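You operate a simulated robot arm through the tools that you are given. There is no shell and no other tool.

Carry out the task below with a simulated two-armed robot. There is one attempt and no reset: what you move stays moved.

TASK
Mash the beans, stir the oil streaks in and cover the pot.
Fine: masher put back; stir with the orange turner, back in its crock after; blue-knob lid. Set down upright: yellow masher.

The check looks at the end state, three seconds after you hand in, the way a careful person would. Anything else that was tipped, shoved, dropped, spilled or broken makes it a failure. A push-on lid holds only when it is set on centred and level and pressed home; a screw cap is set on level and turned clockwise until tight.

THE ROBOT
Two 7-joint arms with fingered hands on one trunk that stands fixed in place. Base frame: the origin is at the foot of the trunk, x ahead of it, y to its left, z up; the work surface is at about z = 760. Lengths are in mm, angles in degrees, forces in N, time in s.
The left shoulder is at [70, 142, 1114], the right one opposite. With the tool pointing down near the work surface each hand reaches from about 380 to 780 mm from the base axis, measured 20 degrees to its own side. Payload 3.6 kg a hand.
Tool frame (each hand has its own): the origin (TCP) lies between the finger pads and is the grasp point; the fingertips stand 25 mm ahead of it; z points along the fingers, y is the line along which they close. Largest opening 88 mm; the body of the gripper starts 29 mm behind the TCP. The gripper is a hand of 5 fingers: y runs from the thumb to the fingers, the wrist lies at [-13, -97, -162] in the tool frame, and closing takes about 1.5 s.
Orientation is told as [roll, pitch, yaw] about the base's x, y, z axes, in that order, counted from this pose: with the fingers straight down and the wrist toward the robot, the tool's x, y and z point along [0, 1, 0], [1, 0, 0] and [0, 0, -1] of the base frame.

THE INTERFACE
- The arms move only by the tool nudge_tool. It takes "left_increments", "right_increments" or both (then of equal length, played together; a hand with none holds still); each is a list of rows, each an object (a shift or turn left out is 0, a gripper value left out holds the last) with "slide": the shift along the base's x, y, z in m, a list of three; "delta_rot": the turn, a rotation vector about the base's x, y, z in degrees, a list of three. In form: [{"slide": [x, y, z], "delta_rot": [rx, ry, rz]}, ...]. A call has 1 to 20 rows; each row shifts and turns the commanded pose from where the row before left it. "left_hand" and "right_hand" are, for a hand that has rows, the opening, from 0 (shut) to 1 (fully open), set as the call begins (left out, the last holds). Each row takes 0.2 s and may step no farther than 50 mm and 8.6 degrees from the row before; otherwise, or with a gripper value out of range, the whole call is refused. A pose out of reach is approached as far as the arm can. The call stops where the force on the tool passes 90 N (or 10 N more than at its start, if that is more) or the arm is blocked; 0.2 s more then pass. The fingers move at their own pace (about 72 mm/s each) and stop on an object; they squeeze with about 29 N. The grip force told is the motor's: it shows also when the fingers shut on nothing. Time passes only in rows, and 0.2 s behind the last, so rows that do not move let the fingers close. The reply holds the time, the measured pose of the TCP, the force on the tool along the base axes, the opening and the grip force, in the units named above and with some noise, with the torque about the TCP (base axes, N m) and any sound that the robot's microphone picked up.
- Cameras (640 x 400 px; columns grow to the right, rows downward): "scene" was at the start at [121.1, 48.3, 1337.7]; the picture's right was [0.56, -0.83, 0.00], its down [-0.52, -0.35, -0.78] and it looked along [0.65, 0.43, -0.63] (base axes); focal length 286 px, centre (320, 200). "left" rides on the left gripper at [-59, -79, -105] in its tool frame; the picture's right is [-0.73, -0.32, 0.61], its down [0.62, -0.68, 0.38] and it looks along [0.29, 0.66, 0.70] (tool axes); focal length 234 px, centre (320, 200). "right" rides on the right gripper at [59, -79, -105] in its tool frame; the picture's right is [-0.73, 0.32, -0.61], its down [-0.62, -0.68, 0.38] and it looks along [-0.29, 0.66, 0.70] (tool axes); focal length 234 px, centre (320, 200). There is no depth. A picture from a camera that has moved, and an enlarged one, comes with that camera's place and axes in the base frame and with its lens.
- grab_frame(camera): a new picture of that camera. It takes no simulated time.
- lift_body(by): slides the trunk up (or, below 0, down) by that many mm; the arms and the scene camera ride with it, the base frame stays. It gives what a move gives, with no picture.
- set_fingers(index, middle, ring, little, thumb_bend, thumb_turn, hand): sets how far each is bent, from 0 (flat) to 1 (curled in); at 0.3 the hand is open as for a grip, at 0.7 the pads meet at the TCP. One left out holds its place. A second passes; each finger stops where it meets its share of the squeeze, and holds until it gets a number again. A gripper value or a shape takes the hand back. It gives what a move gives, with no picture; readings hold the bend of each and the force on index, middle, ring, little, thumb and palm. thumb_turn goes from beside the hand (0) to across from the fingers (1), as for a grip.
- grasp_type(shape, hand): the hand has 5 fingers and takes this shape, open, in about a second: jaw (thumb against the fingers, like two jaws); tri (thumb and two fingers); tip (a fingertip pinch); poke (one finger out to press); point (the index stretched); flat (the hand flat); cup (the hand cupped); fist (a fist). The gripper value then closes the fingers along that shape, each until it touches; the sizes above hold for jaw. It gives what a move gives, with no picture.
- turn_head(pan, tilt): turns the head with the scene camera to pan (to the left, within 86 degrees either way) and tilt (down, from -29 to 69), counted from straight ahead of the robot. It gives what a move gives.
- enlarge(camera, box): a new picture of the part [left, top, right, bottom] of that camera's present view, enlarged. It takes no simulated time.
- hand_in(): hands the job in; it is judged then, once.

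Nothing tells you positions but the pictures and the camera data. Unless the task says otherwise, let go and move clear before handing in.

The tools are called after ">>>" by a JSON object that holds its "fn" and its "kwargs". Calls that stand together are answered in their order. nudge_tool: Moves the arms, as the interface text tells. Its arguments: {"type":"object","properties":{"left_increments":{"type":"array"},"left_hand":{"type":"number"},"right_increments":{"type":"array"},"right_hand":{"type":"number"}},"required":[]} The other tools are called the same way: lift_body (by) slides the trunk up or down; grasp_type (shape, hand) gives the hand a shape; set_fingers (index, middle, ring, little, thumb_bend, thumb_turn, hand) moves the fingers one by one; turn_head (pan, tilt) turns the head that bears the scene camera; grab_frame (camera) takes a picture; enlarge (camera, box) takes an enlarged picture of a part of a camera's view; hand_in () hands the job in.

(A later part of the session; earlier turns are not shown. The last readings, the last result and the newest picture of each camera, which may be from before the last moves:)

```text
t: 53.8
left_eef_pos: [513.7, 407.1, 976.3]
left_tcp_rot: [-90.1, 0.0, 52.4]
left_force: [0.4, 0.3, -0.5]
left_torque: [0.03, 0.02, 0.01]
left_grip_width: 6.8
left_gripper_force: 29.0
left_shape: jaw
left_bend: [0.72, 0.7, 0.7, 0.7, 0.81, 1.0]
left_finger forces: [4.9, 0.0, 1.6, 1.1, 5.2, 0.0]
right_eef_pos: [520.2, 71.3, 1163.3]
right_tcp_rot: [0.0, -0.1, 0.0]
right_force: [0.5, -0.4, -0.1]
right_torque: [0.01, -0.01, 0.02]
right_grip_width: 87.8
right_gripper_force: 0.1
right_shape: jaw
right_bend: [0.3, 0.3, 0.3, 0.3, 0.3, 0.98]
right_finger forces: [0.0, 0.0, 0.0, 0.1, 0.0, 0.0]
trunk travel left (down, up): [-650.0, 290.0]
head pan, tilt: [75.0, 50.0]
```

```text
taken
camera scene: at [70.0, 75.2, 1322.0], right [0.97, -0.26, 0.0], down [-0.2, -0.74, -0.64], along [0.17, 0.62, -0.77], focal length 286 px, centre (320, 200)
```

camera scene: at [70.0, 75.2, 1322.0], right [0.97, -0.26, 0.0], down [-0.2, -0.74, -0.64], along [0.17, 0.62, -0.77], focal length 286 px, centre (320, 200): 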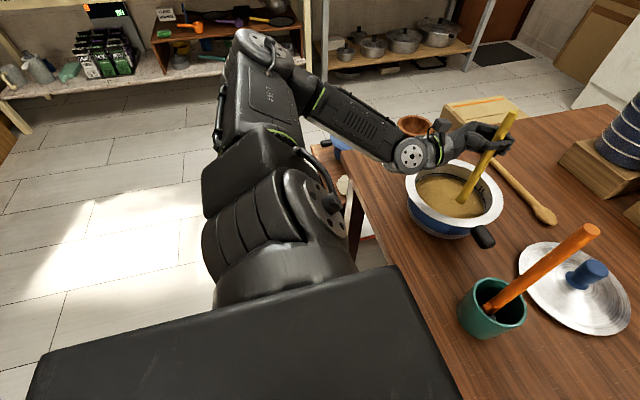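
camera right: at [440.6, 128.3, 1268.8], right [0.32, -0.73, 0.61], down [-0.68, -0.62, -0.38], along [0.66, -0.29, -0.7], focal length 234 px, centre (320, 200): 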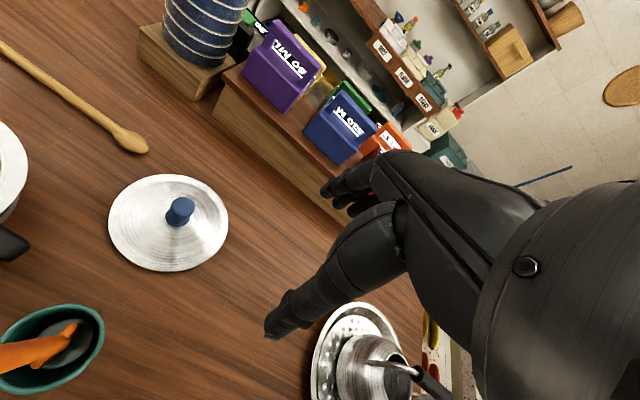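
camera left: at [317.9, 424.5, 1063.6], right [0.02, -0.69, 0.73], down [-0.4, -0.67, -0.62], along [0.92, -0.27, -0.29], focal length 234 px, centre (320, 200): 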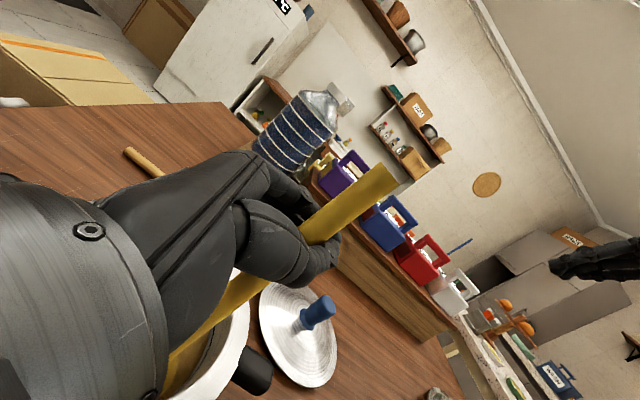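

>>> {"fn": "nudge_tool", "kwargs": {"left_increments": [{"slide": [0, 0, -0.005]}, {"slide": [0, 0, -0.004]}, {"slide": [0, 0, -0.004]}, {}]}}

```text
t: 54.8
left_eef_pos: [512.7, 405.4, 961.7]
left_tcp_rot: [-89.9, 0.0, 52.4]
left_force: [0.1, 0.3, 0.3]
left_torque: [0.05, -0.04, 0.0]
left_grip_width: 5.6
left_gripper_force: 29.4
left_shape: jaw
left_bend: [0.72, 0.7, 0.7, 0.7, 0.82, 1.0]
left_finger forces: [0.0, 0.1, 0.2, 0.7, 0.9, 0.0]
right_eef_pos: [518.8, 70.0, 1162.8]
right_tcp_rot: [0.0, 0.0, 0.0]
right_force: [0.3, -0.4, -0.2]
right_torque: [-0.02, -0.02, 0.03]
right_grip_width: 87.4
right_gripper_force: 0.1
right_shape: jaw
right_bend: [0.3, 0.3, 0.3, 0.3, 0.3, 0.98]
right_finger forces: [0.0, 0.0, 0.0, 0.0, 0.0, 0.0]
trunk travel left (down, up): [-650.0, 290.0]
head pan, tilt: [75.0, 50.0]
```

The rod slid a little in the hand: the fingers closed past it without squeezing. I'll curl the fingers and thumb fully to draw it into a power grip.

>>> {"fn": "set_fingers", "kwargs": {"hand": "left", "index": 1, "middle": 1, "ring": 1, "little": 1}}

>>> {"fn": "enlarge", "kwargs": {"camera": "scene", "box": [400, 90, 540, 230]}}

>>> {"fn": "enlarge", "kwargs": {"camera": "left", "box": [180, 100, 440, 340]}}

```text
t: 55.8
left_eef_pos: [511.7, 406.1, 963.1]
left_tcp_rot: [-90.1, 0.0, 52.5]
left_force: [-0.6, 0.3, 0.1]
left_torque: [0.01, -0.02, 0.0]
left_grip_width: 0.0
left_gripper_force: 19.3
left_shape: fingers
left_bend: [0.77, 0.81, 0.98, 0.97, 0.83, 1.0]
left_finger forces: [0.0, 0.0, 6.4, 14.7, 0.1, 17.7]
right_eef_pos: [519.9, 70.3, 1163.0]
right_tcp_rot: [0.0, 0.0, 0.0]
right_force: [0.6, -0.4, -0.6]
right_torque: [0.0, -0.01, 0.01]
right_grip_width: 87.7
right_gripper_force: 0.0
right_shape: jaw
right_bend: [0.3, 0.3, 0.3, 0.3, 0.3, 0.98]
right_finger forces: [0.0, 0.0, 0.1, 0.0, 0.0, 0.0]
trunk travel left (down, up): [-650.0, 290.0]
head pan, tilt: [75.0, 50.0]
```

```text
2.86 times, centred on (470, 160) of scene
camera zoom: at [70.0, 75.3, 1322.0], right [0.97, -0.26, 0.0], down [-0.2, -0.74, -0.64], along [0.17, 0.62, -0.77], focal length 817 px, centre (-109, 314)
```

zoom: 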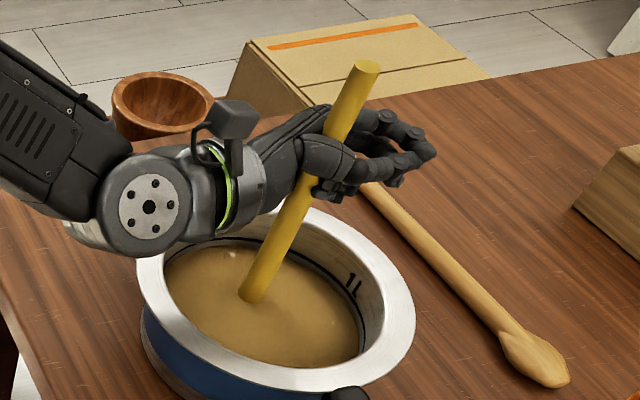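

```text
1.67 times, centred on (310, 220) of left
camera zoom: at [382.6, 407.1, 1020.9], right [0.28, -0.63, 0.73], down [-0.11, -0.77, -0.62], along [0.95, 0.1, -0.29], focal length 390 px, centre (337, 167)
```

zoom: 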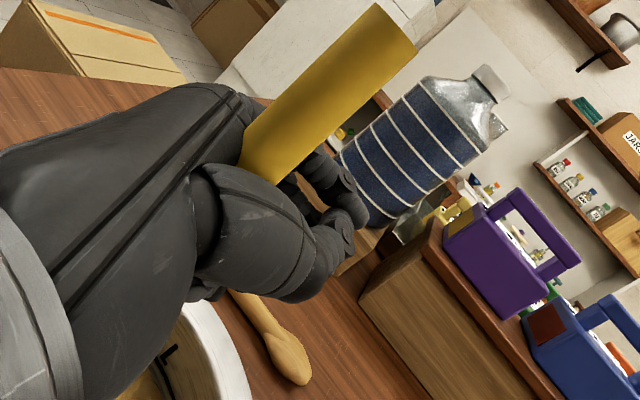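

Ring and little now hold the rod against the palm, but the thumb blocks index and middle. I'll swing the thumb aside so those fingers can also close on the rod, then bring the thumb back.

>>> {"fn": "set_fingers", "kwargs": {"hand": "left", "thumb_bend": 0.2, "index": 1, "middle": 1}}

>>> {"fn": "enlarge", "kwargs": {"camera": "scene", "box": [400, 90, 540, 230]}}

>>> {"fn": "enlarge", "kwargs": {"camera": "left", "box": [180, 100, 440, 340]}}

```text
t: 56.8
left_eef_pos: [513.3, 406.8, 963.5]
left_tcp_rot: [-90.0, -0.1, 52.5]
left_force: [0.3, 0.6, 0.1]
left_torque: [-0.03, -0.03, 0.02]
left_grip_width: 54.2
left_gripper_force: 24.0
left_shape: fingers
left_bend: [0.99, 0.99, 0.98, 0.97, 0.2, 1.0]
left_finger forces: [3.4, 2.2, 6.1, 14.2, 0.1, 22.4]
right_eef_pos: [518.0, 70.5, 1163.8]
right_tcp_rot: [0.0, -0.1, 0.0]
right_force: [0.3, 0.2, 0.9]
right_torque: [-0.02, 0.02, -0.01]
right_grip_width: 87.9
right_gripper_force: 0.0
right_shape: jaw
right_bend: [0.3, 0.3, 0.3, 0.3, 0.3, 0.98]
right_finger forces: [0.0, 0.0, 0.0, 0.0, 0.0, 0.0]
trunk travel left (down, up): [-650.0, 290.0]
head pan, tilt: [75.0, 50.0]
```

```text
2.86 times, centred on (470, 160) of scene
camera zoom: at [70.0, 75.2, 1322.0], right [0.97, -0.26, 0.0], down [-0.2, -0.74, -0.64], along [0.17, 0.62, -0.77], focal length 817 px, centre (-109, 314)
```

zoom: 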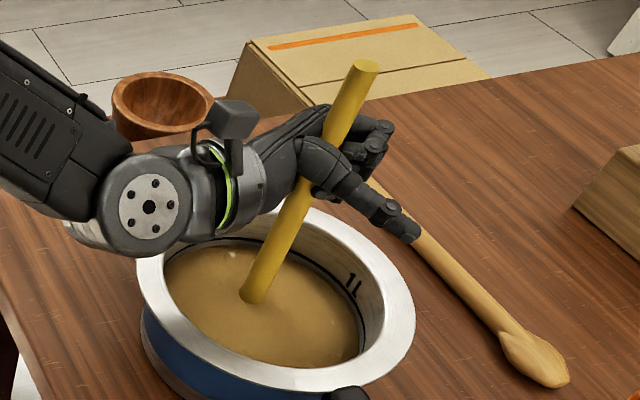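

```text
1.67 times, centred on (310, 220) of left
camera zoom: at [382.6, 407.0, 1021.0], right [0.28, -0.63, 0.73], down [-0.11, -0.77, -0.62], along [0.95, 0.1, -0.29], focal length 390 px, centre (337, 167)
```

zoom: 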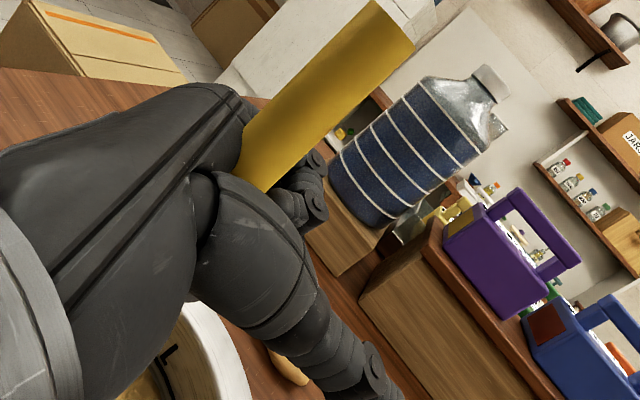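

All four fingers now press the rod into the palm, and the masher is vertical at about (479, 434). I'll lay the thumb back over for support.

>>> {"fn": "set_fingers", "kwargs": {"hand": "left", "thumb_bend": 1}}

>>> {"fn": "nudge_tool", "kwargs": {"left_increments": [{"slide": [0, 0, -0.002]}, {"slide": [0, 0, -0.003]}, {}]}}

>>> {"fn": "enlarge", "kwargs": {"camera": "scene", "box": [400, 90, 540, 230]}}

```text
t: 57.8
left_eef_pos: [513.9, 404.7, 962.4]
left_tcp_rot: [-89.9, -0.1, 52.6]
left_force: [0.3, 0.6, -1.1]
left_torque: [-0.02, -0.03, 0.01]
left_grip_width: 24.7
left_gripper_force: 31.3
left_shape: fingers
left_bend: [1.0, 1.0, 0.98, 0.97, 0.9, 1.0]
left_finger forces: [10.4, 3.2, 5.8, 14.1, 0.5, 28.9]
right_eef_pos: [518.3, 71.0, 1163.1]
right_tcp_rot: [0.0, 0.0, -0.1]
right_force: [0.7, -0.2, -0.5]
right_torque: [0.01, 0.0, -0.01]
right_grip_width: 87.9
right_gripper_force: 0.0
right_shape: jaw
right_bend: [0.3, 0.3, 0.3, 0.3, 0.3, 0.98]
right_finger forces: [0.1, 0.0, 0.0, 0.0, 0.1, 0.0]
trunk travel left (down, up): [-650.0, 290.0]
head pan, tilt: [75.0, 50.0]
```

```text
t: 58.6
left_eef_pos: [511.1, 404.6, 961.2]
left_tcp_rot: [-90.1, -0.4, 52.4]
left_force: [0.7, -0.5, 18.2]
left_torque: [0.8, 0.67, 0.08]
left_grip_width: 24.4
left_gripper_force: 32.0
left_shape: fingers
left_bend: [1.0, 1.0, 0.98, 0.97, 0.9, 1.0]
left_finger forces: [11.2, 3.6, 6.0, 14.5, 0.7, 28.6]
right_eef_pos: [518.1, 66.2, 1164.9]
right_tcp_rot: [0.0, -0.1, 0.0]
right_force: [-0.8, 0.5, 0.5]
right_torque: [0.03, 0.0, 0.01]
right_grip_width: 87.6
right_gripper_force: 0.0
right_shape: jaw
right_bend: [0.3, 0.3, 0.3, 0.3, 0.3, 0.98]
right_finger forces: [0.1, 0.0, 0.0, 0.1, 0.0, 0.0]
trunk travel left (down, up): [-650.0, 290.0]
head pan, tilt: [75.0, 50.0]
```

```text
2.86 times, centred on (470, 160) of scene
camera zoom: at [67.2, 72.5, 1322.6], right [0.97, -0.26, 0.0], down [-0.2, -0.74, -0.64], along [0.17, 0.62, -0.76], focal length 817 px, centre (-109, 314)
```

zoom: 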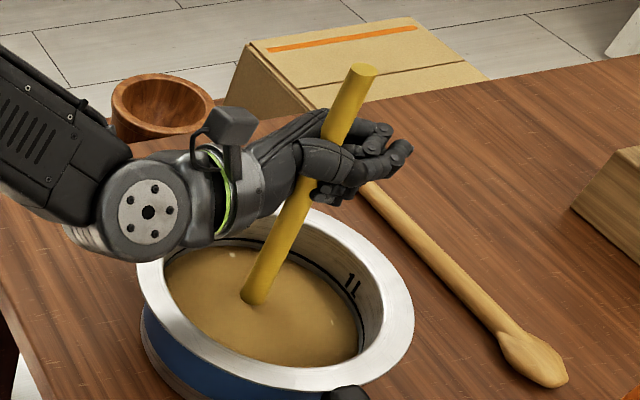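

The power grip takes 18 N with the masher staying straight. Now I'll mash properly in a ring of spots, pressing at each.

>>> {"fn": "nudge_tool", "kwargs": {"left_increments": [{"slide": [0, 0, 0.014]}, {"slide": [0, 0, 0.014]}, {"slide": [0, 0, 0.014]}, {"slide": [0.004, 0.006, 0]}, {"slide": [0.003, 0.005, 0]}, {"slide": [0, 0, -0.014]}, {"slide": [0, 0, -0.014]}, {"slide": [0, 0, -0.014]}, {}, {"slide": [0, 0, 0.014]}, {"slide": [0, 0, 0.014]}, {"slide": [0, 0, 0.014]}, {"slide": [0.007, -0.013, 0]}, {"slide": [0.007, -0.013, 0]}, {"slide": [0.006, -0.011, 0]}, {"slide": [0, 0, -0.014]}, {"slide": [0, 0, -0.014]}, {"slide": [0, 0, -0.014]}, {}]}}

>>> {"fn": "enlarge", "kwargs": {"camera": "scene", "box": [380, 80, 560, 260]}}

```text
t: 62.6
left_eef_pos: [539.5, 378.9, 961.2]
left_tcp_rot: [-90.2, -0.4, 52.5]
left_force: [0.4, -0.7, 19.6]
left_torque: [0.8, 0.75, 0.04]
left_grip_width: 24.6
left_gripper_force: 33.0
left_shape: fingers
left_bend: [1.0, 1.0, 0.98, 0.97, 0.9, 1.0]
left_finger forces: [11.4, 3.6, 6.0, 15.5, 0.7, 29.1]
right_eef_pos: [517.9, 68.1, 1163.8]
right_tcp_rot: [0.2, 0.0, -0.1]
right_force: [0.4, 0.2, -0.4]
right_torque: [0.0, -0.02, -0.02]
right_grip_width: 87.9
right_gripper_force: 0.1
right_shape: jaw
right_bend: [0.3, 0.3, 0.3, 0.3, 0.3, 0.98]
right_finger forces: [0.0, 0.0, 0.1, 0.0, 0.0, 0.1]
trunk travel left (down, up): [-650.0, 290.0]
head pan, tilt: [75.0, 50.0]
```

```text
2.22 times, centred on (470, 170) of scene
camera zoom: at [67.8, 72.9, 1322.7], right [0.97, -0.26, 0.0], down [-0.2, -0.74, -0.64], along [0.17, 0.62, -0.76], focal length 635 px, centre (-13, 267)
```

zoom: 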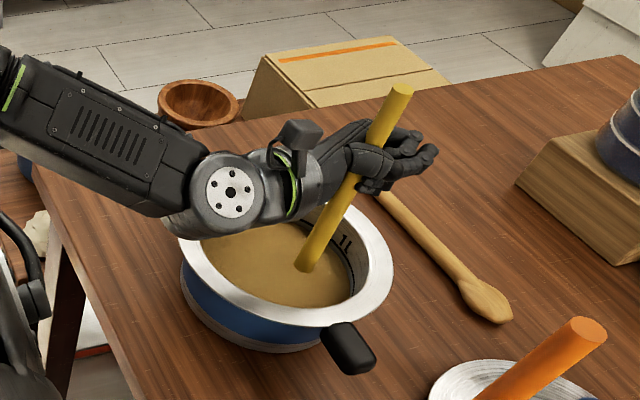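

>>> {"fn": "nudge_tool", "kwargs": {"left_increments": [{"slide": [0, 0, 0.014]}, {"slide": [0, 0, 0.014]}, {"slide": [0, 0, 0.014]}, {"slide": [-0.007, -0.012, 0]}, {"slide": [-0.007, -0.012, 0]}, {"slide": [-0.007, -0.011, 0]}, {"slide": [0, 0, -0.014]}, {"slide": [0, 0, -0.014]}, {"slide": [0, 0, -0.014]}, {}]}}

>>> {"fn": "enlarge", "kwargs": {"camera": "scene", "box": [380, 80, 560, 260]}}

```text
t: 64.8
left_eef_pos: [518.9, 343.8, 961.4]
left_tcp_rot: [-90.2, -0.4, 52.6]
left_force: [0.6, -1.6, 20.2]
left_torque: [0.78, 0.71, 0.04]
left_grip_width: 24.5
left_gripper_force: 33.8
left_shape: fingers
left_bend: [1.0, 1.0, 0.98, 0.97, 0.9, 1.0]
left_finger forces: [11.6, 3.5, 6.0, 15.6, 0.8, 29.0]
right_eef_pos: [518.1, 68.8, 1163.9]
right_tcp_rot: [0.0, 0.0, -0.1]
right_force: [0.0, -0.1, -0.4]
right_torque: [0.01, -0.04, 0.01]
right_grip_width: 87.6
right_gripper_force: 0.0
right_shape: jaw
right_bend: [0.3, 0.3, 0.3, 0.3, 0.3, 0.98]
right_finger forces: [0.1, 0.0, 0.0, 0.1, 0.1, 0.1]
trunk travel left (down, up): [-650.0, 290.0]
head pan, tilt: [75.0, 50.0]
```

```text
2.22 times, centred on (470, 170) of scene
camera zoom: at [67.9, 73.1, 1322.6], right [0.97, -0.26, 0.0], down [-0.2, -0.74, -0.64], along [0.17, 0.62, -0.76], focal length 635 px, centre (-13, 267)
```

zoom: 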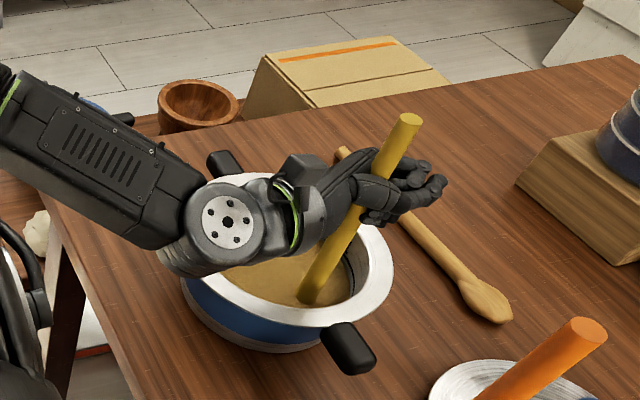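

>>> {"fn": "nudge_tool", "kwargs": {"left_increments": [{"slide": [0, 0, 0.014]}, {"slide": [0, 0, 0.014]}, {"slide": [0, 0, 0.014]}, {"slide": [-0.014, 0.001, 0]}, {"slide": [-0.014, 0.001, 0]}, {"slide": [-0.012, 0.001, 0]}, {"slide": [0, 0, -0.014]}, {"slide": [0, 0, -0.014]}, {"slide": [0, 0, -0.014]}, {}]}}

>>> {"fn": "enlarge", "kwargs": {"camera": "scene", "box": [380, 80, 560, 260]}}

```text
t: 67.0
left_eef_pos: [479.9, 346.0, 961.5]
left_tcp_rot: [-90.1, -0.4, 52.5]
left_force: [2.2, -0.6, 21.7]
left_torque: [0.91, 0.78, -0.05]
left_grip_width: 24.4
left_gripper_force: 34.0
left_shape: fingers
left_bend: [1.0, 1.0, 0.98, 0.97, 0.9, 1.0]
left_finger forces: [11.9, 3.6, 6.1, 16.5, 0.9, 28.9]
right_eef_pos: [518.9, 67.8, 1163.4]
right_tcp_rot: [0.1, -0.1, 0.1]
right_force: [-0.1, 0.0, -0.2]
right_torque: [0.0, 0.02, 0.02]
right_grip_width: 87.7
right_gripper_force: 0.1
right_shape: jaw
right_bend: [0.3, 0.3, 0.3, 0.3, 0.3, 0.98]
right_finger forces: [0.0, 0.0, 0.0, 0.0, 0.0, 0.0]
trunk travel left (down, up): [-650.0, 290.0]
head pan, tilt: [75.0, 50.0]
```

```text
2.22 times, centred on (470, 170) of scene
camera zoom: at [68.2, 73.1, 1322.7], right [0.97, -0.26, 0.0], down [-0.2, -0.74, -0.64], along [0.17, 0.62, -0.76], focal length 635 px, centre (-13, 267)
```

zoom: 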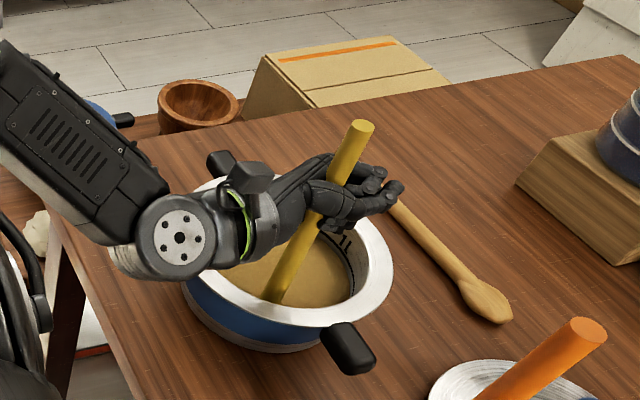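

Good, still firm. Next the near-left spots, then the middle.

>>> {"fn": "nudge_tool", "kwargs": {"left_increments": [{"slide": [0, 0, 0.014]}, {"slide": [0, 0, 0.014]}, {"slide": [0, 0, 0.014]}, {"slide": [-0.007, 0.012, 0]}, {"slide": [-0.006, 0.012, 0]}, {"slide": [-0.005, 0.011, 0]}, {"slide": [0, 0, -0.014]}, {"slide": [0, 0, -0.014]}, {"slide": [0, 0, -0.014]}, {}, {"slide": [0, 0, 0.014]}, {"slide": [0, 0, 0.014]}, {"slide": [0, 0, 0.014]}, {"slide": [0.006, 0.012, 0]}, {"slide": [0.006, 0.012, 0]}, {"slide": [0.006, 0.011, 0]}, {"slide": [0, 0, -0.014]}, {"slide": [0, 0, -0.014]}, {"slide": [0, 0, -0.014]}, {}]}}

>>> {"fn": "enlarge", "kwargs": {"camera": "scene", "box": [380, 80, 560, 260]}}

```text
t: 71.2
left_eef_pos: [477.9, 415.1, 960.1]
left_tcp_rot: [-90.1, -0.5, 52.5]
left_force: [2.4, -0.9, 22.9]
left_torque: [0.8, 0.86, -0.01]
left_grip_width: 24.4
left_gripper_force: 34.7
left_shape: fingers
left_bend: [1.0, 1.0, 0.98, 0.97, 0.9, 1.0]
left_finger forces: [12.1, 3.4, 6.1, 17.0, 0.9, 29.2]
right_eef_pos: [517.5, 68.1, 1164.1]
right_tcp_rot: [0.2, -0.1, -0.1]
right_force: [-0.4, 0.5, 1.3]
right_torque: [-0.02, -0.01, -0.03]
right_grip_width: 87.6
right_gripper_force: 0.0
right_shape: jaw
right_bend: [0.3, 0.3, 0.3, 0.3, 0.3, 0.98]
right_finger forces: [0.0, 0.0, 0.2, 0.1, 0.0, 0.0]
trunk travel left (down, up): [-650.0, 290.0]
head pan, tilt: [75.0, 50.0]
```

```text
2.22 times, centred on (470, 170) of scene
camera zoom: at [68.1, 72.7, 1322.7], right [0.97, -0.26, 0.0], down [-0.2, -0.74, -0.64], along [0.17, 0.62, -0.76], focal length 635 px, centre (-13, 267)
```

zoom: 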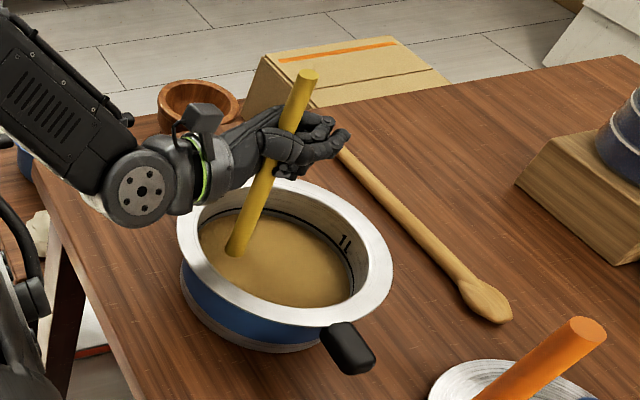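

>>> {"fn": "nudge_tool", "kwargs": {"left_increments": [{"slide": [0, 0, 0.014]}, {"slide": [0, 0, 0.014]}, {"slide": [0, 0, 0.014]}, {"slide": [0.007, -0.012, 0]}, {"slide": [0.007, -0.012, 0]}, {"slide": [0.007, -0.012, 0]}, {"slide": [0, 0, -0.014]}, {"slide": [0, 0, -0.014]}, {"slide": [0, 0, -0.014]}, {}, {"slide": [0, 0, 0.014]}, {"slide": [0, 0, 0.014]}, {"slide": [0, 0, 0.014]}, {"slide": [0, 0, -0.014]}, {"slide": [0, 0, -0.014]}, {"slide": [0, 0, -0.014]}, {}]}}

>>> {"fn": "enlarge", "kwargs": {"camera": "scene", "box": [400, 140, 510, 240]}}

>>> {"fn": "grab_frame", "kwargs": {"camera": "right"}}

```text
t: 74.8
left_eef_pos: [498.7, 379.8, 961.0]
left_tcp_rot: [-90.2, -0.4, 52.5]
left_force: [2.4, -1.7, 22.4]
left_torque: [0.81, 0.82, 0.01]
left_grip_width: 24.3
left_gripper_force: 34.7
left_shape: fingers
left_bend: [1.0, 1.0, 0.98, 0.97, 0.9, 1.0]
left_finger forces: [12.0, 3.4, 6.0, 17.6, 1.1, 29.0]
right_eef_pos: [517.0, 68.1, 1165.1]
right_tcp_rot: [0.1, 0.0, -0.1]
right_force: [0.9, -0.2, 0.8]
right_torque: [-0.01, 0.03, -0.01]
right_grip_width: 87.8
right_gripper_force: 0.1
right_shape: jaw
right_bend: [0.3, 0.3, 0.3, 0.3, 0.3, 0.98]
right_finger forces: [0.0, 0.0, 0.0, 0.1, 0.1, 0.0]
trunk travel left (down, up): [-650.0, 290.0]
head pan, tilt: [75.0, 50.0]
```

```text
4.00 times, centred on (455, 190) of scene
camera zoom: at [67.9, 72.8, 1322.7], right [0.97, -0.26, 0.0], down [-0.2, -0.74, -0.64], along [0.17, 0.62, -0.76], focal length 1144 px, centre (-220, 240)
```

zoom: 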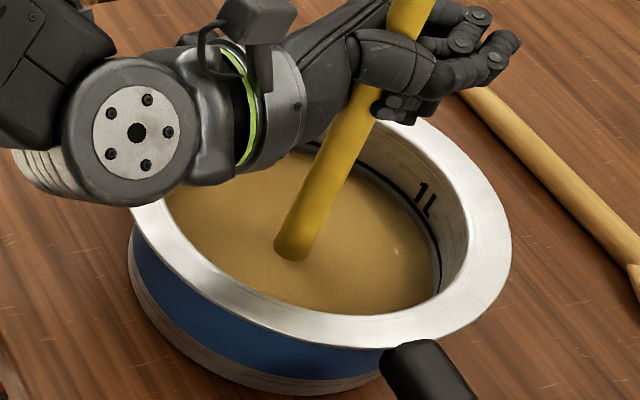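

```text
taken
camera right: at [438.8, 125.5, 1270.2], right [0.32, -0.73, 0.61], down [-0.68, -0.62, -0.39], along [0.66, -0.29, -0.7], focal length 234 px, centre (320, 200)
```

right: 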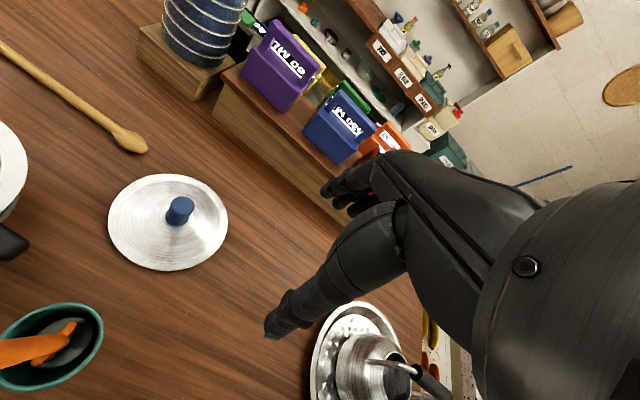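

The mash looks smooth with hardly any pale bits. I'll lift the masher above the rim and look at the surface closely.

>>> {"fn": "nudge_tool", "kwargs": {"left_increments": [{"slide": [0, 0, 0.014]}, {"slide": [0, 0, 0.015]}, {"slide": [0, 0, 0.015]}, {"slide": [0, 0, 0.018]}, {"slide": [0, 0, 0.02]}, {"slide": [0, 0, 0.02]}, {"slide": [0, 0, 0.015]}, {}]}}

>>> {"fn": "turn_head", "kwargs": {"pan": 45, "tilt": 50}}

>>> {"fn": "grab_frame", "kwargs": {"camera": "scene"}}

```text
t: 76.6
left_eef_pos: [501.7, 381.0, 1075.5]
left_tcp_rot: [-90.0, 0.0, 52.5]
left_force: [-0.6, -0.5, -0.5]
left_torque: [0.01, -0.02, 0.03]
left_grip_width: 24.4
left_gripper_force: 32.8
left_shape: fingers
left_bend: [1.0, 1.0, 0.98, 0.97, 0.9, 1.0]
left_finger forces: [10.5, 2.9, 5.8, 17.0, 1.1, 28.8]
right_eef_pos: [519.1, 70.6, 1163.4]
right_tcp_rot: [0.0, 0.0, 0.0]
right_force: [0.4, 0.3, -0.2]
right_torque: [-0.02, -0.01, 0.01]
right_grip_width: 87.6
right_gripper_force: 0.0
right_shape: jaw
right_bend: [0.3, 0.3, 0.3, 0.3, 0.3, 0.98]
right_finger forces: [0.0, 0.0, 0.0, 0.0, 0.1, 0.1]
trunk travel left (down, up): [-650.0, 290.0]
head pan, tilt: [75.0, 50.0]
```

```text
t: 77.5
left_eef_pos: [500.9, 381.8, 1074.2]
left_tcp_rot: [-90.0, -0.1, 52.5]
left_force: [0.0, 0.5, 0.2]
left_torque: [-0.04, -0.03, -0.02]
left_grip_width: 24.3
left_gripper_force: 33.4
left_shape: fingers
left_bend: [1.0, 1.0, 0.98, 0.97, 0.9, 1.0]
left_finger forces: [10.5, 3.0, 5.8, 16.8, 1.1, 28.8]
right_eef_pos: [518.8, 70.3, 1163.8]
right_tcp_rot: [-0.1, 0.0, 0.1]
right_force: [0.0, 0.3, 1.1]
right_torque: [0.03, 0.0, 0.02]
right_grip_width: 87.4
right_gripper_force: 0.1
right_shape: jaw
right_bend: [0.3, 0.3, 0.3, 0.3, 0.3, 0.98]
right_finger forces: [0.0, 0.0, 0.0, 0.1, 0.0, 0.0]
trunk travel left (down, up): [-650.0, 290.0]
head pan, tilt: [45.0, 50.0]
```

```text
taken
camera scene: at [104.4, 55.3, 1322.1], right [0.71, -0.71, 0.0], down [-0.54, -0.54, -0.64], along [0.45, 0.45, -0.77], focal length 286 px, centre (320, 200)
```

scene: 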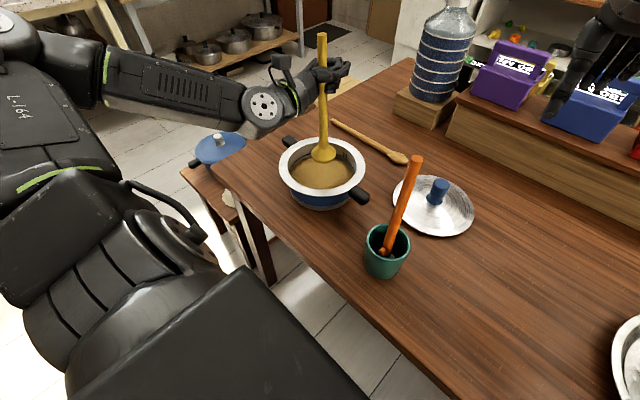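

>>> {"fn": "enlarge", "kwargs": {"camera": "scene", "box": [275, 125, 375, 215]}}

>>> {"fn": "enlarge", "kwargs": {"camera": "scene", "box": [230, 20, 400, 220]}}

```text
4.44 times, centred on (325, 170) of scene
camera zoom: at [104.4, 55.3, 1322.1], right [0.71, -0.71, 0.0], down [-0.54, -0.54, -0.64], along [0.45, 0.45, -0.77], focal length 1271 px, centre (298, 333)
```

zoom: 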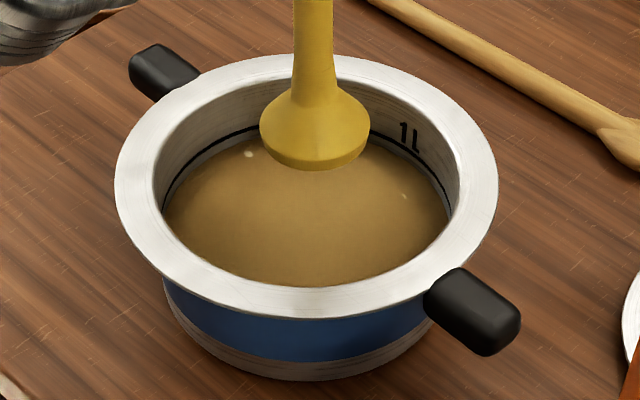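

```text
2.00 times, centred on (315, 120) of scene
camera zoom: at [104.4, 55.3, 1322.1], right [0.71, -0.71, 0.0], down [-0.54, -0.54, -0.64], along [0.45, 0.45, -0.77], focal length 572 px, centre (330, 360)
```

zoom: 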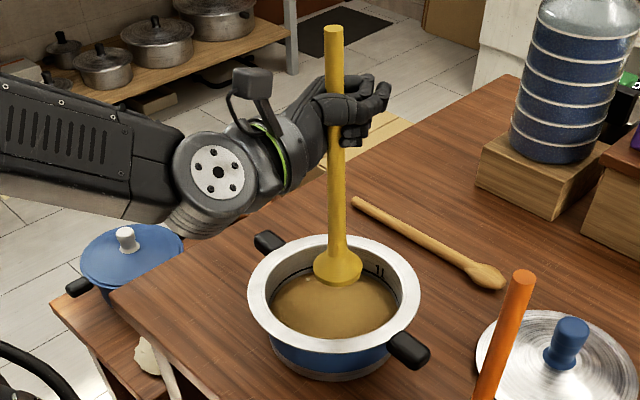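

The surface looks even; the two pale dots are in the same places as at the start and look like light reflections. To be thorough I'll do a second round of full-depth presses at spots between the first ones.

>>> {"fn": "nudge_tool", "kwargs": {"left_increments": [{"slide": [0.012, 0.007, -0.015]}, {"slide": [0.012, 0.007, -0.02]}, {"slide": [0.01, 0.006, -0.02]}, {"slide": [0, 0, -0.015]}, {"slide": [0, 0, -0.016]}, {"slide": [0, 0, -0.016]}, {"slide": [0, 0, -0.016]}, {}, {"slide": [0, 0, 0.018]}, {"slide": [0, 0, 0.018]}, {"slide": [0, 0, 0.018]}, {"slide": [-0.017, 0.01, 0]}, {"slide": [-0.017, 0.01, 0]}, {"slide": [0, 0, -0.014]}, {"slide": [0, 0, -0.014]}, {"slide": [0, 0, -0.014]}, {"slide": [0, 0, -0.012]}, {}]}}

```text
t: 81.3
left_eef_pos: [499.1, 420.7, 960.6]
left_tcp_rot: [-90.1, -0.5, 52.5]
left_force: [3.4, -0.1, 25.3]
left_torque: [0.97, 1.01, -0.1]
left_grip_width: 24.2
left_gripper_force: 35.0
left_shape: fingers
left_bend: [1.0, 1.0, 0.98, 0.97, 0.9, 1.0]
left_finger forces: [12.4, 3.4, 6.1, 17.9, 1.1, 29.2]
right_eef_pos: [516.9, 68.0, 1164.9]
right_tcp_rot: [0.1, -0.1, -0.1]
right_force: [0.2, 0.5, 0.1]
right_torque: [-0.02, -0.01, 0.0]
right_grip_width: 87.8
right_gripper_force: 0.0
right_shape: jaw
right_bend: [0.3, 0.3, 0.3, 0.3, 0.3, 0.98]
right_finger forces: [0.1, 0.1, 0.0, 0.0, 0.0, 0.1]
trunk travel left (down, up): [-650.0, 290.0]
head pan, tilt: [45.0, 50.0]
```

The second round is going well at about 25 N per press. I'll continue with the left and near spots.

>>> {"fn": "nudge_tool", "kwargs": {"left_increments": [{"slide": [0, 0, 0.018]}, {"slide": [0, 0, 0.018]}, {"slide": [0, 0, 0.018]}, {"slide": [-0.016, -0.01, 0]}, {"slide": [-0.016, -0.01, 0]}, {"slide": [0, 0, -0.014]}, {"slide": [0, 0, -0.014]}, {"slide": [0, 0, -0.014]}, {"slide": [0, 0, -0.012]}, {}, {"slide": [0, 0, 0.018]}, {"slide": [0, 0, 0.018]}, {"slide": [0, 0, 0.018]}, {"slide": [0, -0.02, 0]}, {"slide": [0, -0.02, 0]}, {"slide": [0, 0, -0.014]}, {"slide": [0, 0, -0.014]}, {"slide": [0, 0, -0.014]}, {"slide": [0, 0, -0.012]}, {}]}}

>>> {"fn": "nudge_tool", "kwargs": {"left_increments": [{"slide": [0, 0, 0.018]}, {"slide": [0, 0, 0.018]}, {"slide": [0, 0, 0.018]}, {"slide": [0.016, -0.009, 0]}, {"slide": [0.016, -0.009, 0]}, {"slide": [0, 0, -0.014]}, {"slide": [0, 0, -0.014]}, {"slide": [0, 0, -0.014]}, {"slide": [0, 0, -0.012]}, {}, {"slide": [0, 0, 0.018]}, {"slide": [0, 0, 0.018]}, {"slide": [0, 0, 0.018]}, {"slide": [0.017, 0.01, 0]}, {"slide": [0.017, 0.01, 0]}, {"slide": [0, 0, -0.014]}, {"slide": [0, 0, -0.014]}, {"slide": [0, 0, -0.014]}, {"slide": [0, 0, -0.012]}, {}]}}

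>>> {"fn": "grab_frame", "kwargs": {"camera": "scene"}}

```text
t: 85.5
left_eef_pos: [466.5, 360.0, 960.4]
left_tcp_rot: [-90.2, -0.4, 52.5]
left_force: [1.5, -0.6, 25.0]
left_torque: [0.91, 0.93, -0.1]
left_grip_width: 24.1
left_gripper_force: 35.0
left_shape: fingers
left_bend: [1.0, 1.0, 0.98, 0.97, 0.9, 1.0]
left_finger forces: [12.4, 3.4, 6.2, 18.6, 1.2, 28.8]
right_eef_pos: [518.7, 68.5, 1164.1]
right_tcp_rot: [0.1, 0.0, -0.1]
right_force: [-0.3, 0.6, 0.0]
right_torque: [-0.03, -0.01, 0.01]
right_grip_width: 87.7
right_gripper_force: 0.0
right_shape: jaw
right_bend: [0.3, 0.3, 0.3, 0.3, 0.3, 0.98]
right_finger forces: [0.1, 0.0, 0.0, 0.0, 0.0, 0.0]
trunk travel left (down, up): [-650.0, 290.0]
head pan, tilt: [45.0, 50.0]
```

```text
t: 89.7
left_eef_pos: [533.1, 361.5, 960.9]
left_tcp_rot: [-90.2, -0.4, 52.5]
left_force: [3.5, 0.2, 25.3]
left_torque: [0.86, 0.93, -0.1]
left_grip_width: 24.1
left_gripper_force: 35.3
left_shape: fingers
left_bend: [1.0, 1.0, 0.98, 0.97, 0.9, 1.0]
left_finger forces: [12.2, 3.2, 6.2, 19.2, 1.3, 28.3]
right_eef_pos: [517.6, 68.7, 1165.3]
right_tcp_rot: [0.1, -0.1, -0.1]
right_force: [0.0, -0.6, 0.8]
right_torque: [0.01, 0.01, 0.0]
right_grip_width: 87.6
right_gripper_force: 0.0
right_shape: jaw
right_bend: [0.3, 0.3, 0.3, 0.3, 0.3, 0.98]
right_finger forces: [0.0, 0.0, 0.1, 0.0, 0.0, 0.0]
trunk travel left (down, up): [-650.0, 290.0]
head pan, tilt: [45.0, 50.0]
```

```text
taken
camera scene: at [102.2, 53.0, 1322.8], right [0.71, -0.71, 0.0], down [-0.54, -0.54, -0.64], along [0.46, 0.46, -0.76], focal length 286 px, centre (320, 200)
```

scene: 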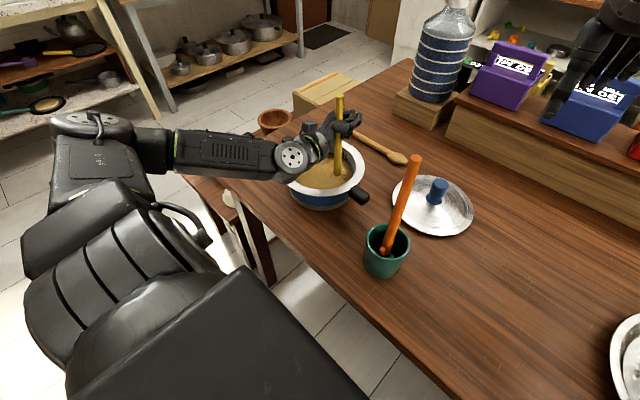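

Mashing is done. I'll lift the masher straight up over the pot's middle, pause to let it drip, then carry it back toward its spot at (407, 611).

>>> {"fn": "nudge_tool", "kwargs": {"left_increments": [{"slide": [-0.005, 0.002, 0.014]}, {"slide": [-0.01, 0.005, 0.016]}, {"slide": [-0.01, 0.006, 0.016]}, {"slide": [-0.008, 0.006, 0.016]}, {"slide": [0, 0, 0.018]}, {"slide": [0, 0, 0.018]}, {"slide": [0, 0, 0.018]}, {"slide": [0, 0, 0.016]}, {}, {}, {}, {}, {}]}}

>>> {"fn": "enlarge", "kwargs": {"camera": "scene", "box": [230, 20, 400, 220]}}

```text
t: 92.5
left_eef_pos: [500.8, 381.6, 1087.8]
left_tcp_rot: [-90.0, -0.2, 52.4]
left_force: [-1.1, 0.9, -0.4]
left_torque: [0.0, -0.01, 0.01]
left_grip_width: 24.4
left_gripper_force: 33.5
left_shape: fingers
left_bend: [1.0, 1.0, 0.98, 0.97, 0.9, 1.0]
left_finger forces: [10.5, 2.9, 6.0, 17.9, 1.4, 27.6]
right_eef_pos: [519.8, 70.4, 1162.1]
right_tcp_rot: [0.0, 0.0, 0.0]
right_force: [0.4, 0.2, -0.3]
right_torque: [-0.02, 0.01, -0.01]
right_grip_width: 87.6
right_gripper_force: 0.2
right_shape: jaw
right_bend: [0.3, 0.3, 0.3, 0.3, 0.3, 0.98]
right_finger forces: [0.0, 0.0, 0.1, 0.0, 0.0, 0.0]
trunk travel left (down, up): [-650.0, 290.0]
head pan, tilt: [45.0, 50.0]
```

```text
2.00 times, centred on (315, 120) of scene
camera zoom: at [104.4, 55.2, 1322.1], right [0.71, -0.71, 0.0], down [-0.54, -0.54, -0.64], along [0.45, 0.45, -0.77], focal length 572 px, centre (330, 360)
```

zoom: 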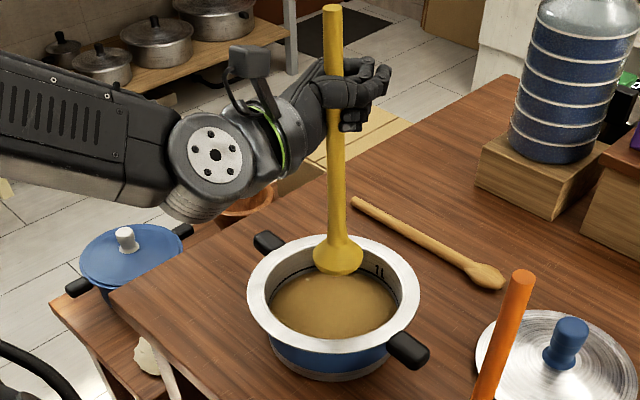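

The masher is clean and straight. I'll carry it to its spot at the table's left.

>>> {"fn": "nudge_tool", "kwargs": {"left_increments": [{"slide": [-0.006, 0.018, 0]}, {"slide": [-0.006, 0.022, 0]}, {"slide": [-0.007, 0.023, 0]}, {"slide": [-0.007, 0.023, 0]}, {"slide": [-0.007, 0.023, 0]}, {"slide": [-0.007, 0.023, 0]}, {"slide": [-0.007, 0.023, 0]}, {"slide": [-0.007, 0.023, 0]}, {"slide": [-0.006, 0.023, 0]}, {}]}}

>>> {"fn": "grab_frame", "kwargs": {"camera": "scene"}}

>>> {"fn": "grab_frame", "kwargs": {"camera": "left"}}

```text
t: 94.7
left_eef_pos: [440.0, 585.1, 1089.6]
left_tcp_rot: [-89.9, -0.1, 52.4]
left_force: [1.1, 0.0, -0.6]
left_torque: [-0.04, -0.02, 0.03]
left_grip_width: 24.0
left_gripper_force: 32.6
left_shape: fingers
left_bend: [1.0, 1.0, 0.98, 0.97, 0.9, 1.0]
left_finger forces: [10.3, 2.9, 6.0, 18.2, 1.4, 27.0]
right_eef_pos: [519.3, 69.6, 1163.3]
right_tcp_rot: [0.0, 0.0, 0.0]
right_force: [0.2, -0.3, -0.1]
right_torque: [-0.03, -0.02, 0.01]
right_grip_width: 87.7
right_gripper_force: 0.0
right_shape: jaw
right_bend: [0.3, 0.3, 0.3, 0.3, 0.3, 0.98]
right_finger forces: [0.0, 0.0, 0.1, 0.1, 0.0, 0.0]
trunk travel left (down, up): [-650.0, 290.0]
head pan, tilt: [45.0, 50.0]
```

```text
taken
camera scene: at [104.4, 55.1, 1322.1], right [0.71, -0.71, 0.0], down [-0.54, -0.54, -0.64], along [0.45, 0.45, -0.77], focal length 286 px, centre (320, 200)
```

scene: 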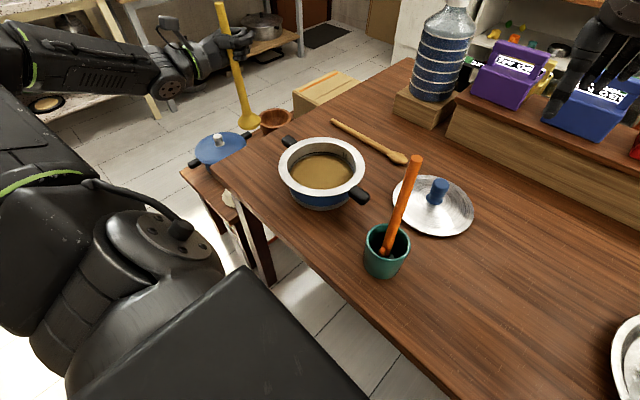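

```text
taken
camera left: at [310.7, 585.3, 1147.6], right [0.28, -0.63, 0.73], down [-0.11, -0.77, -0.62], along [0.95, 0.1, -0.29], focal length 234 px, centre (320, 200)
```

left: 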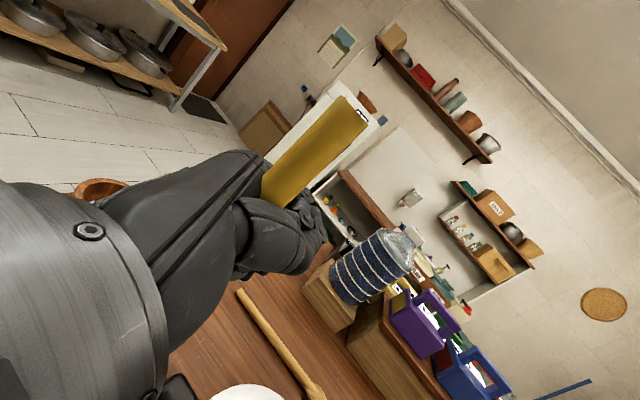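

The foot is right over the old spot, within a few mm. I'll lower it to the table gently.

>>> {"fn": "nudge_tool", "kwargs": {"left_increments": [{"slide": [-0.002, -0.004, -0.015]}, {"slide": [0, 0, -0.018]}, {"slide": [0, 0, -0.018]}, {"slide": [0, 0, -0.018]}, {"slide": [0, 0, -0.018]}, {"slide": [0, 0, -0.016]}, {"slide": [0, 0, -0.012]}, {"slide": [0, 0, -0.007]}, {}]}}

>>> {"fn": "enlarge", "kwargs": {"camera": "scene", "box": [180, 40, 340, 200]}}

```text
t: 96.7
left_eef_pos: [439.6, 578.1, 966.2]
left_tcp_rot: [-90.0, 0.0, 52.6]
left_force: [-0.1, -0.8, -0.4]
left_torque: [-0.02, -0.04, 0.0]
left_grip_width: 24.2
left_gripper_force: 33.1
left_shape: fingers
left_bend: [1.0, 1.0, 0.98, 0.97, 0.9, 1.0]
left_finger forces: [10.3, 2.8, 6.0, 18.0, 1.5, 26.9]
right_eef_pos: [519.5, 71.5, 1162.9]
right_tcp_rot: [0.0, 0.1, 0.1]
right_force: [0.3, -0.2, -0.2]
right_torque: [0.03, 0.02, 0.02]
right_grip_width: 87.6
right_gripper_force: 0.0
right_shape: jaw
right_bend: [0.3, 0.3, 0.3, 0.3, 0.3, 0.98]
right_finger forces: [0.0, 0.0, 0.0, 0.1, 0.0, 0.0]
trunk travel left (down, up): [-650.0, 290.0]
head pan, tilt: [45.0, 50.0]
```

```text
2.50 times, centred on (260, 120) of scene
camera zoom: at [104.4, 55.2, 1322.1], right [0.71, -0.71, 0.0], down [-0.54, -0.54, -0.64], along [0.45, 0.45, -0.77], focal length 715 px, centre (470, 400)
```

zoom: 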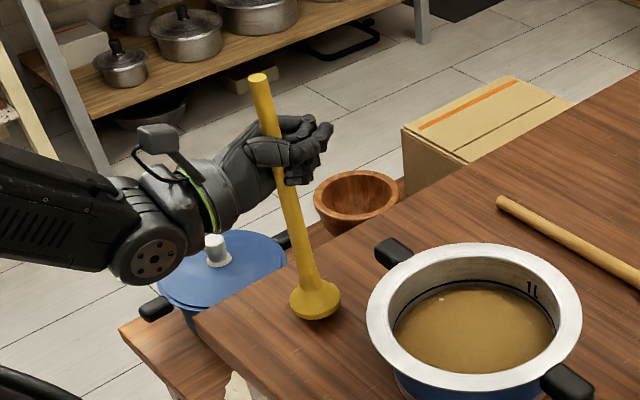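

>>> {"fn": "nudge_tool", "kwargs": {"left_increments": [{"slide": [0, 0, -0.004]}, {"slide": [0, 0, -0.003]}, {"slide": [0, 0, -0.002]}, {}]}}

```text
t: 97.7
left_eef_pos: [439.1, 579.8, 958.3]
left_tcp_rot: [-90.0, -0.1, 52.4]
left_force: [-0.4, 0.7, -0.9]
left_torque: [-0.04, -0.04, -0.01]
left_grip_width: 23.9
left_gripper_force: 32.4
left_shape: fingers
left_bend: [1.0, 1.0, 0.98, 0.97, 0.9, 1.0]
left_finger forces: [10.3, 2.8, 6.0, 18.1, 1.5, 26.9]
right_eef_pos: [518.6, 70.2, 1161.9]
right_tcp_rot: [0.0, 0.1, 0.0]
right_force: [-0.2, -0.3, -0.9]
right_torque: [0.01, 0.01, -0.02]
right_grip_width: 87.6
right_gripper_force: 0.1
right_shape: jaw
right_bend: [0.3, 0.3, 0.3, 0.3, 0.3, 0.98]
right_finger forces: [0.1, 0.1, 0.0, 0.0, 0.0, 0.1]
trunk travel left (down, up): [-650.0, 290.0]
head pan, tilt: [45.0, 50.0]
```

>>> {"fn": "nudge_tool", "kwargs": {"left_increments": [{"slide": [0, 0, -0.002]}, {"slide": [0, 0, -0.001]}, {}]}}

```text
t: 98.5
left_eef_pos: [437.9, 579.4, 956.8]
left_tcp_rot: [-90.1, -0.2, 52.5]
left_force: [0.6, 0.0, 6.6]
left_torque: [0.31, 0.27, -0.03]
left_grip_width: 24.0
left_gripper_force: 33.4
left_shape: fingers
left_bend: [1.0, 1.0, 0.98, 0.97, 0.9, 1.0]
left_finger forces: [11.0, 2.9, 6.0, 18.1, 1.5, 26.8]
right_eef_pos: [518.9, 68.8, 1164.1]
right_tcp_rot: [0.1, 0.1, 0.0]
right_force: [-0.5, -0.2, 0.1]
right_torque: [0.02, -0.01, 0.01]
right_grip_width: 87.7
right_gripper_force: 0.0
right_shape: jaw
right_bend: [0.3, 0.3, 0.3, 0.3, 0.3, 0.98]
right_finger forces: [0.1, 0.0, 0.1, 0.0, 0.0, 0.0]
trunk travel left (down, up): [-650.0, 290.0]
head pan, tilt: [45.0, 50.0]
```

The foot touches the table at about 7 N. I'll release: thumb first, then the fingers.

>>> {"fn": "set_fingers", "kwargs": {"hand": "left", "thumb_bend": 0.2}}

>>> {"fn": "set_fingers", "kwargs": {"hand": "left", "index": 0.6, "middle": 0.6, "ring": 0.6, "little": 0.6}}

>>> {"fn": "enlarge", "kwargs": {"camera": "scene", "box": [180, 40, 340, 200]}}

>>> {"fn": "grab_frame", "kwargs": {"camera": "left"}}

```text
t: 99.5
left_eef_pos: [438.4, 578.4, 956.1]
left_tcp_rot: [-90.0, -0.2, 52.4]
left_force: [0.6, -0.4, 7.8]
left_torque: [0.2, 0.28, 0.0]
left_grip_width: 54.9
left_gripper_force: 26.1
left_shape: fingers
left_bend: [1.0, 0.99, 0.98, 0.97, 0.2, 1.0]
left_finger forces: [3.3, 2.2, 6.9, 19.6, 0.0, 21.1]
right_eef_pos: [518.3, 69.2, 1164.1]
right_tcp_rot: [0.1, 0.0, 0.0]
right_force: [-0.2, -0.7, 0.0]
right_torque: [0.02, 0.04, -0.01]
right_grip_width: 87.5
right_gripper_force: 0.1
right_shape: jaw
right_bend: [0.3, 0.3, 0.3, 0.3, 0.3, 0.98]
right_finger forces: [0.0, 0.0, 0.0, 0.0, 0.0, 0.0]
trunk travel left (down, up): [-650.0, 290.0]
head pan, tilt: [45.0, 50.0]
```

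```text
t: 100.5
left_eef_pos: [438.8, 580.1, 955.0]
left_tcp_rot: [-90.0, -0.1, 52.6]
left_force: [0.1, -0.3, -0.6]
left_torque: [0.0, -0.02, 0.01]
left_grip_width: 58.8
left_gripper_force: 0.0
left_shape: fingers
left_bend: [0.6, 0.6, 0.6, 0.6, 0.2, 1.0]
left_finger forces: [0.0, 0.0, 0.0, 0.0, 0.0, 0.1]
right_eef_pos: [519.2, 70.1, 1163.2]
right_tcp_rot: [0.0, 0.0, 0.0]
right_force: [0.0, -0.5, 0.6]
right_torque: [0.02, 0.02, -0.02]
right_grip_width: 87.7
right_gripper_force: 0.0
right_shape: jaw
right_bend: [0.3, 0.3, 0.3, 0.3, 0.3, 0.98]
right_finger forces: [0.0, 0.1, 0.0, 0.1, 0.0, 0.1]
trunk travel left (down, up): [-650.0, 290.0]
head pan, tilt: [45.0, 50.0]
```

```text
2.50 times, centred on (260, 120) of scene
camera zoom: at [104.3, 55.1, 1322.1], right [0.71, -0.71, 0.0], down [-0.54, -0.54, -0.64], along [0.45, 0.45, -0.77], focal length 715 px, centre (470, 400)
```

zoom: 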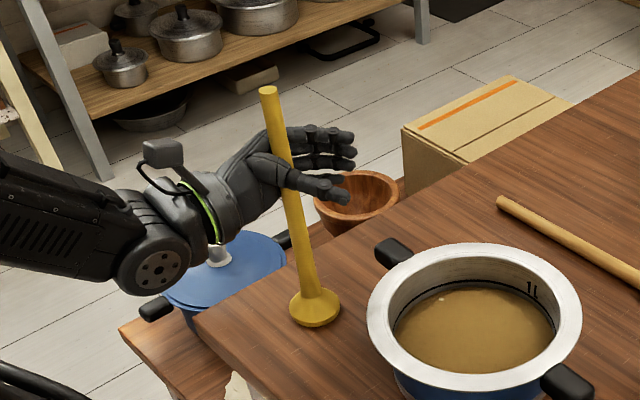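

```text
taken
camera left: at [308.7, 580.6, 1013.2], right [0.28, -0.63, 0.73], down [-0.11, -0.77, -0.62], along [0.95, 0.1, -0.29], focal length 234 px, centre (320, 200)
```

left: 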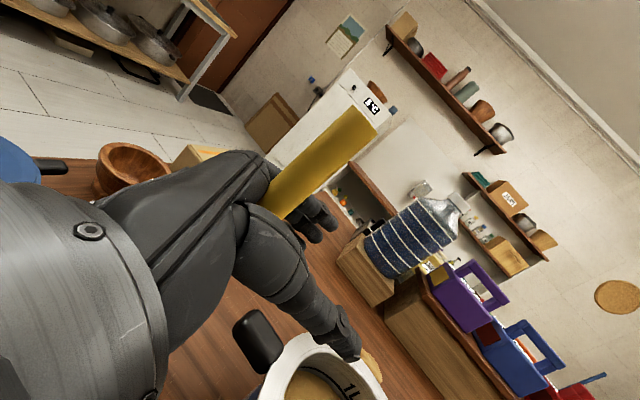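

The masher stands upright on its own. I'll open the fingers fully and back straight away from it.

>>> {"fn": "set_fingers", "kwargs": {"hand": "left", "index": 0.25, "middle": 0.25, "ring": 0.25, "little": 0.25}}

>>> {"fn": "nudge_tool", "kwargs": {"left_increments": [{"slide": [-0.008, 0.0061, 0]}, {"slide": [-0.012, 0.0092, 0]}, {"slide": [-0.016, 0.0122, 0]}, {"slide": [-0.016, 0.0122, 0]}, {"slide": [-0.016, 0.0122, 0]}, {"slide": [-0.016, 0.0122, 0]}, {"slide": [-0.016, 0.0122, 0]}, {}]}}

>>> {"fn": "grab_frame", "kwargs": {"camera": "scene"}}

```text
t: 101.5
left_eef_pos: [438.4, 579.7, 955.2]
left_tcp_rot: [-90.0, -0.1, 52.5]
left_force: [0.3, -0.3, 0.7]
left_torque: [-0.04, 0.04, 0.01]
left_grip_width: 97.0
left_gripper_force: 0.0
left_shape: fingers
left_bend: [0.25, 0.25, 0.25, 0.25, 0.2, 1.0]
left_finger forces: [0.0, 0.1, 0.0, 0.1, 0.1, 0.1]
right_eef_pos: [518.3, 69.7, 1163.0]
right_tcp_rot: [0.0, 0.1, 0.0]
right_force: [0.0, -0.7, 0.3]
right_torque: [0.02, -0.01, -0.01]
right_grip_width: 87.7
right_gripper_force: 0.1
right_shape: jaw
right_bend: [0.3, 0.3, 0.3, 0.3, 0.3, 0.98]
right_finger forces: [0.0, 0.0, 0.0, 0.0, 0.0, 0.1]
trunk travel left (down, up): [-650.0, 290.0]
head pan, tilt: [45.0, 50.0]
```

```text
t: 103.3
left_eef_pos: [339.5, 656.9, 954.4]
left_tcp_rot: [-90.1, -0.2, 52.5]
left_force: [0.3, 0.0, 0.2]
left_torque: [0.0, -0.02, -0.01]
left_grip_width: 96.9
left_gripper_force: 0.1
left_shape: fingers
left_bend: [0.25, 0.25, 0.25, 0.25, 0.2, 1.0]
left_finger forces: [0.0, 0.0, 0.0, 0.1, 0.1, 0.0]
right_eef_pos: [519.1, 71.2, 1163.0]
right_tcp_rot: [0.0, 0.0, -0.1]
right_force: [0.1, 0.4, -0.5]
right_torque: [0.0, 0.0, 0.02]
right_grip_width: 87.6
right_gripper_force: 0.0
right_shape: jaw
right_bend: [0.3, 0.3, 0.3, 0.3, 0.3, 0.98]
right_finger forces: [0.0, 0.1, 0.0, 0.0, 0.1, 0.1]
trunk travel left (down, up): [-650.0, 290.0]
head pan, tilt: [45.0, 50.0]
```

```text
taken
camera scene: at [104.5, 55.1, 1322.1], right [0.71, -0.71, 0.0], down [-0.54, -0.54, -0.64], along [0.45, 0.45, -0.77], focal length 286 px, centre (320, 200)
```

scene: 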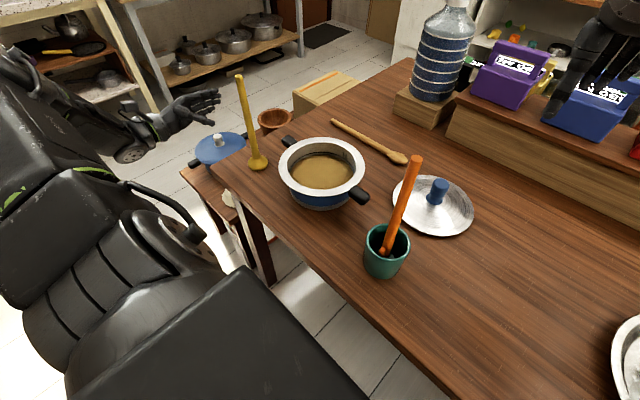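

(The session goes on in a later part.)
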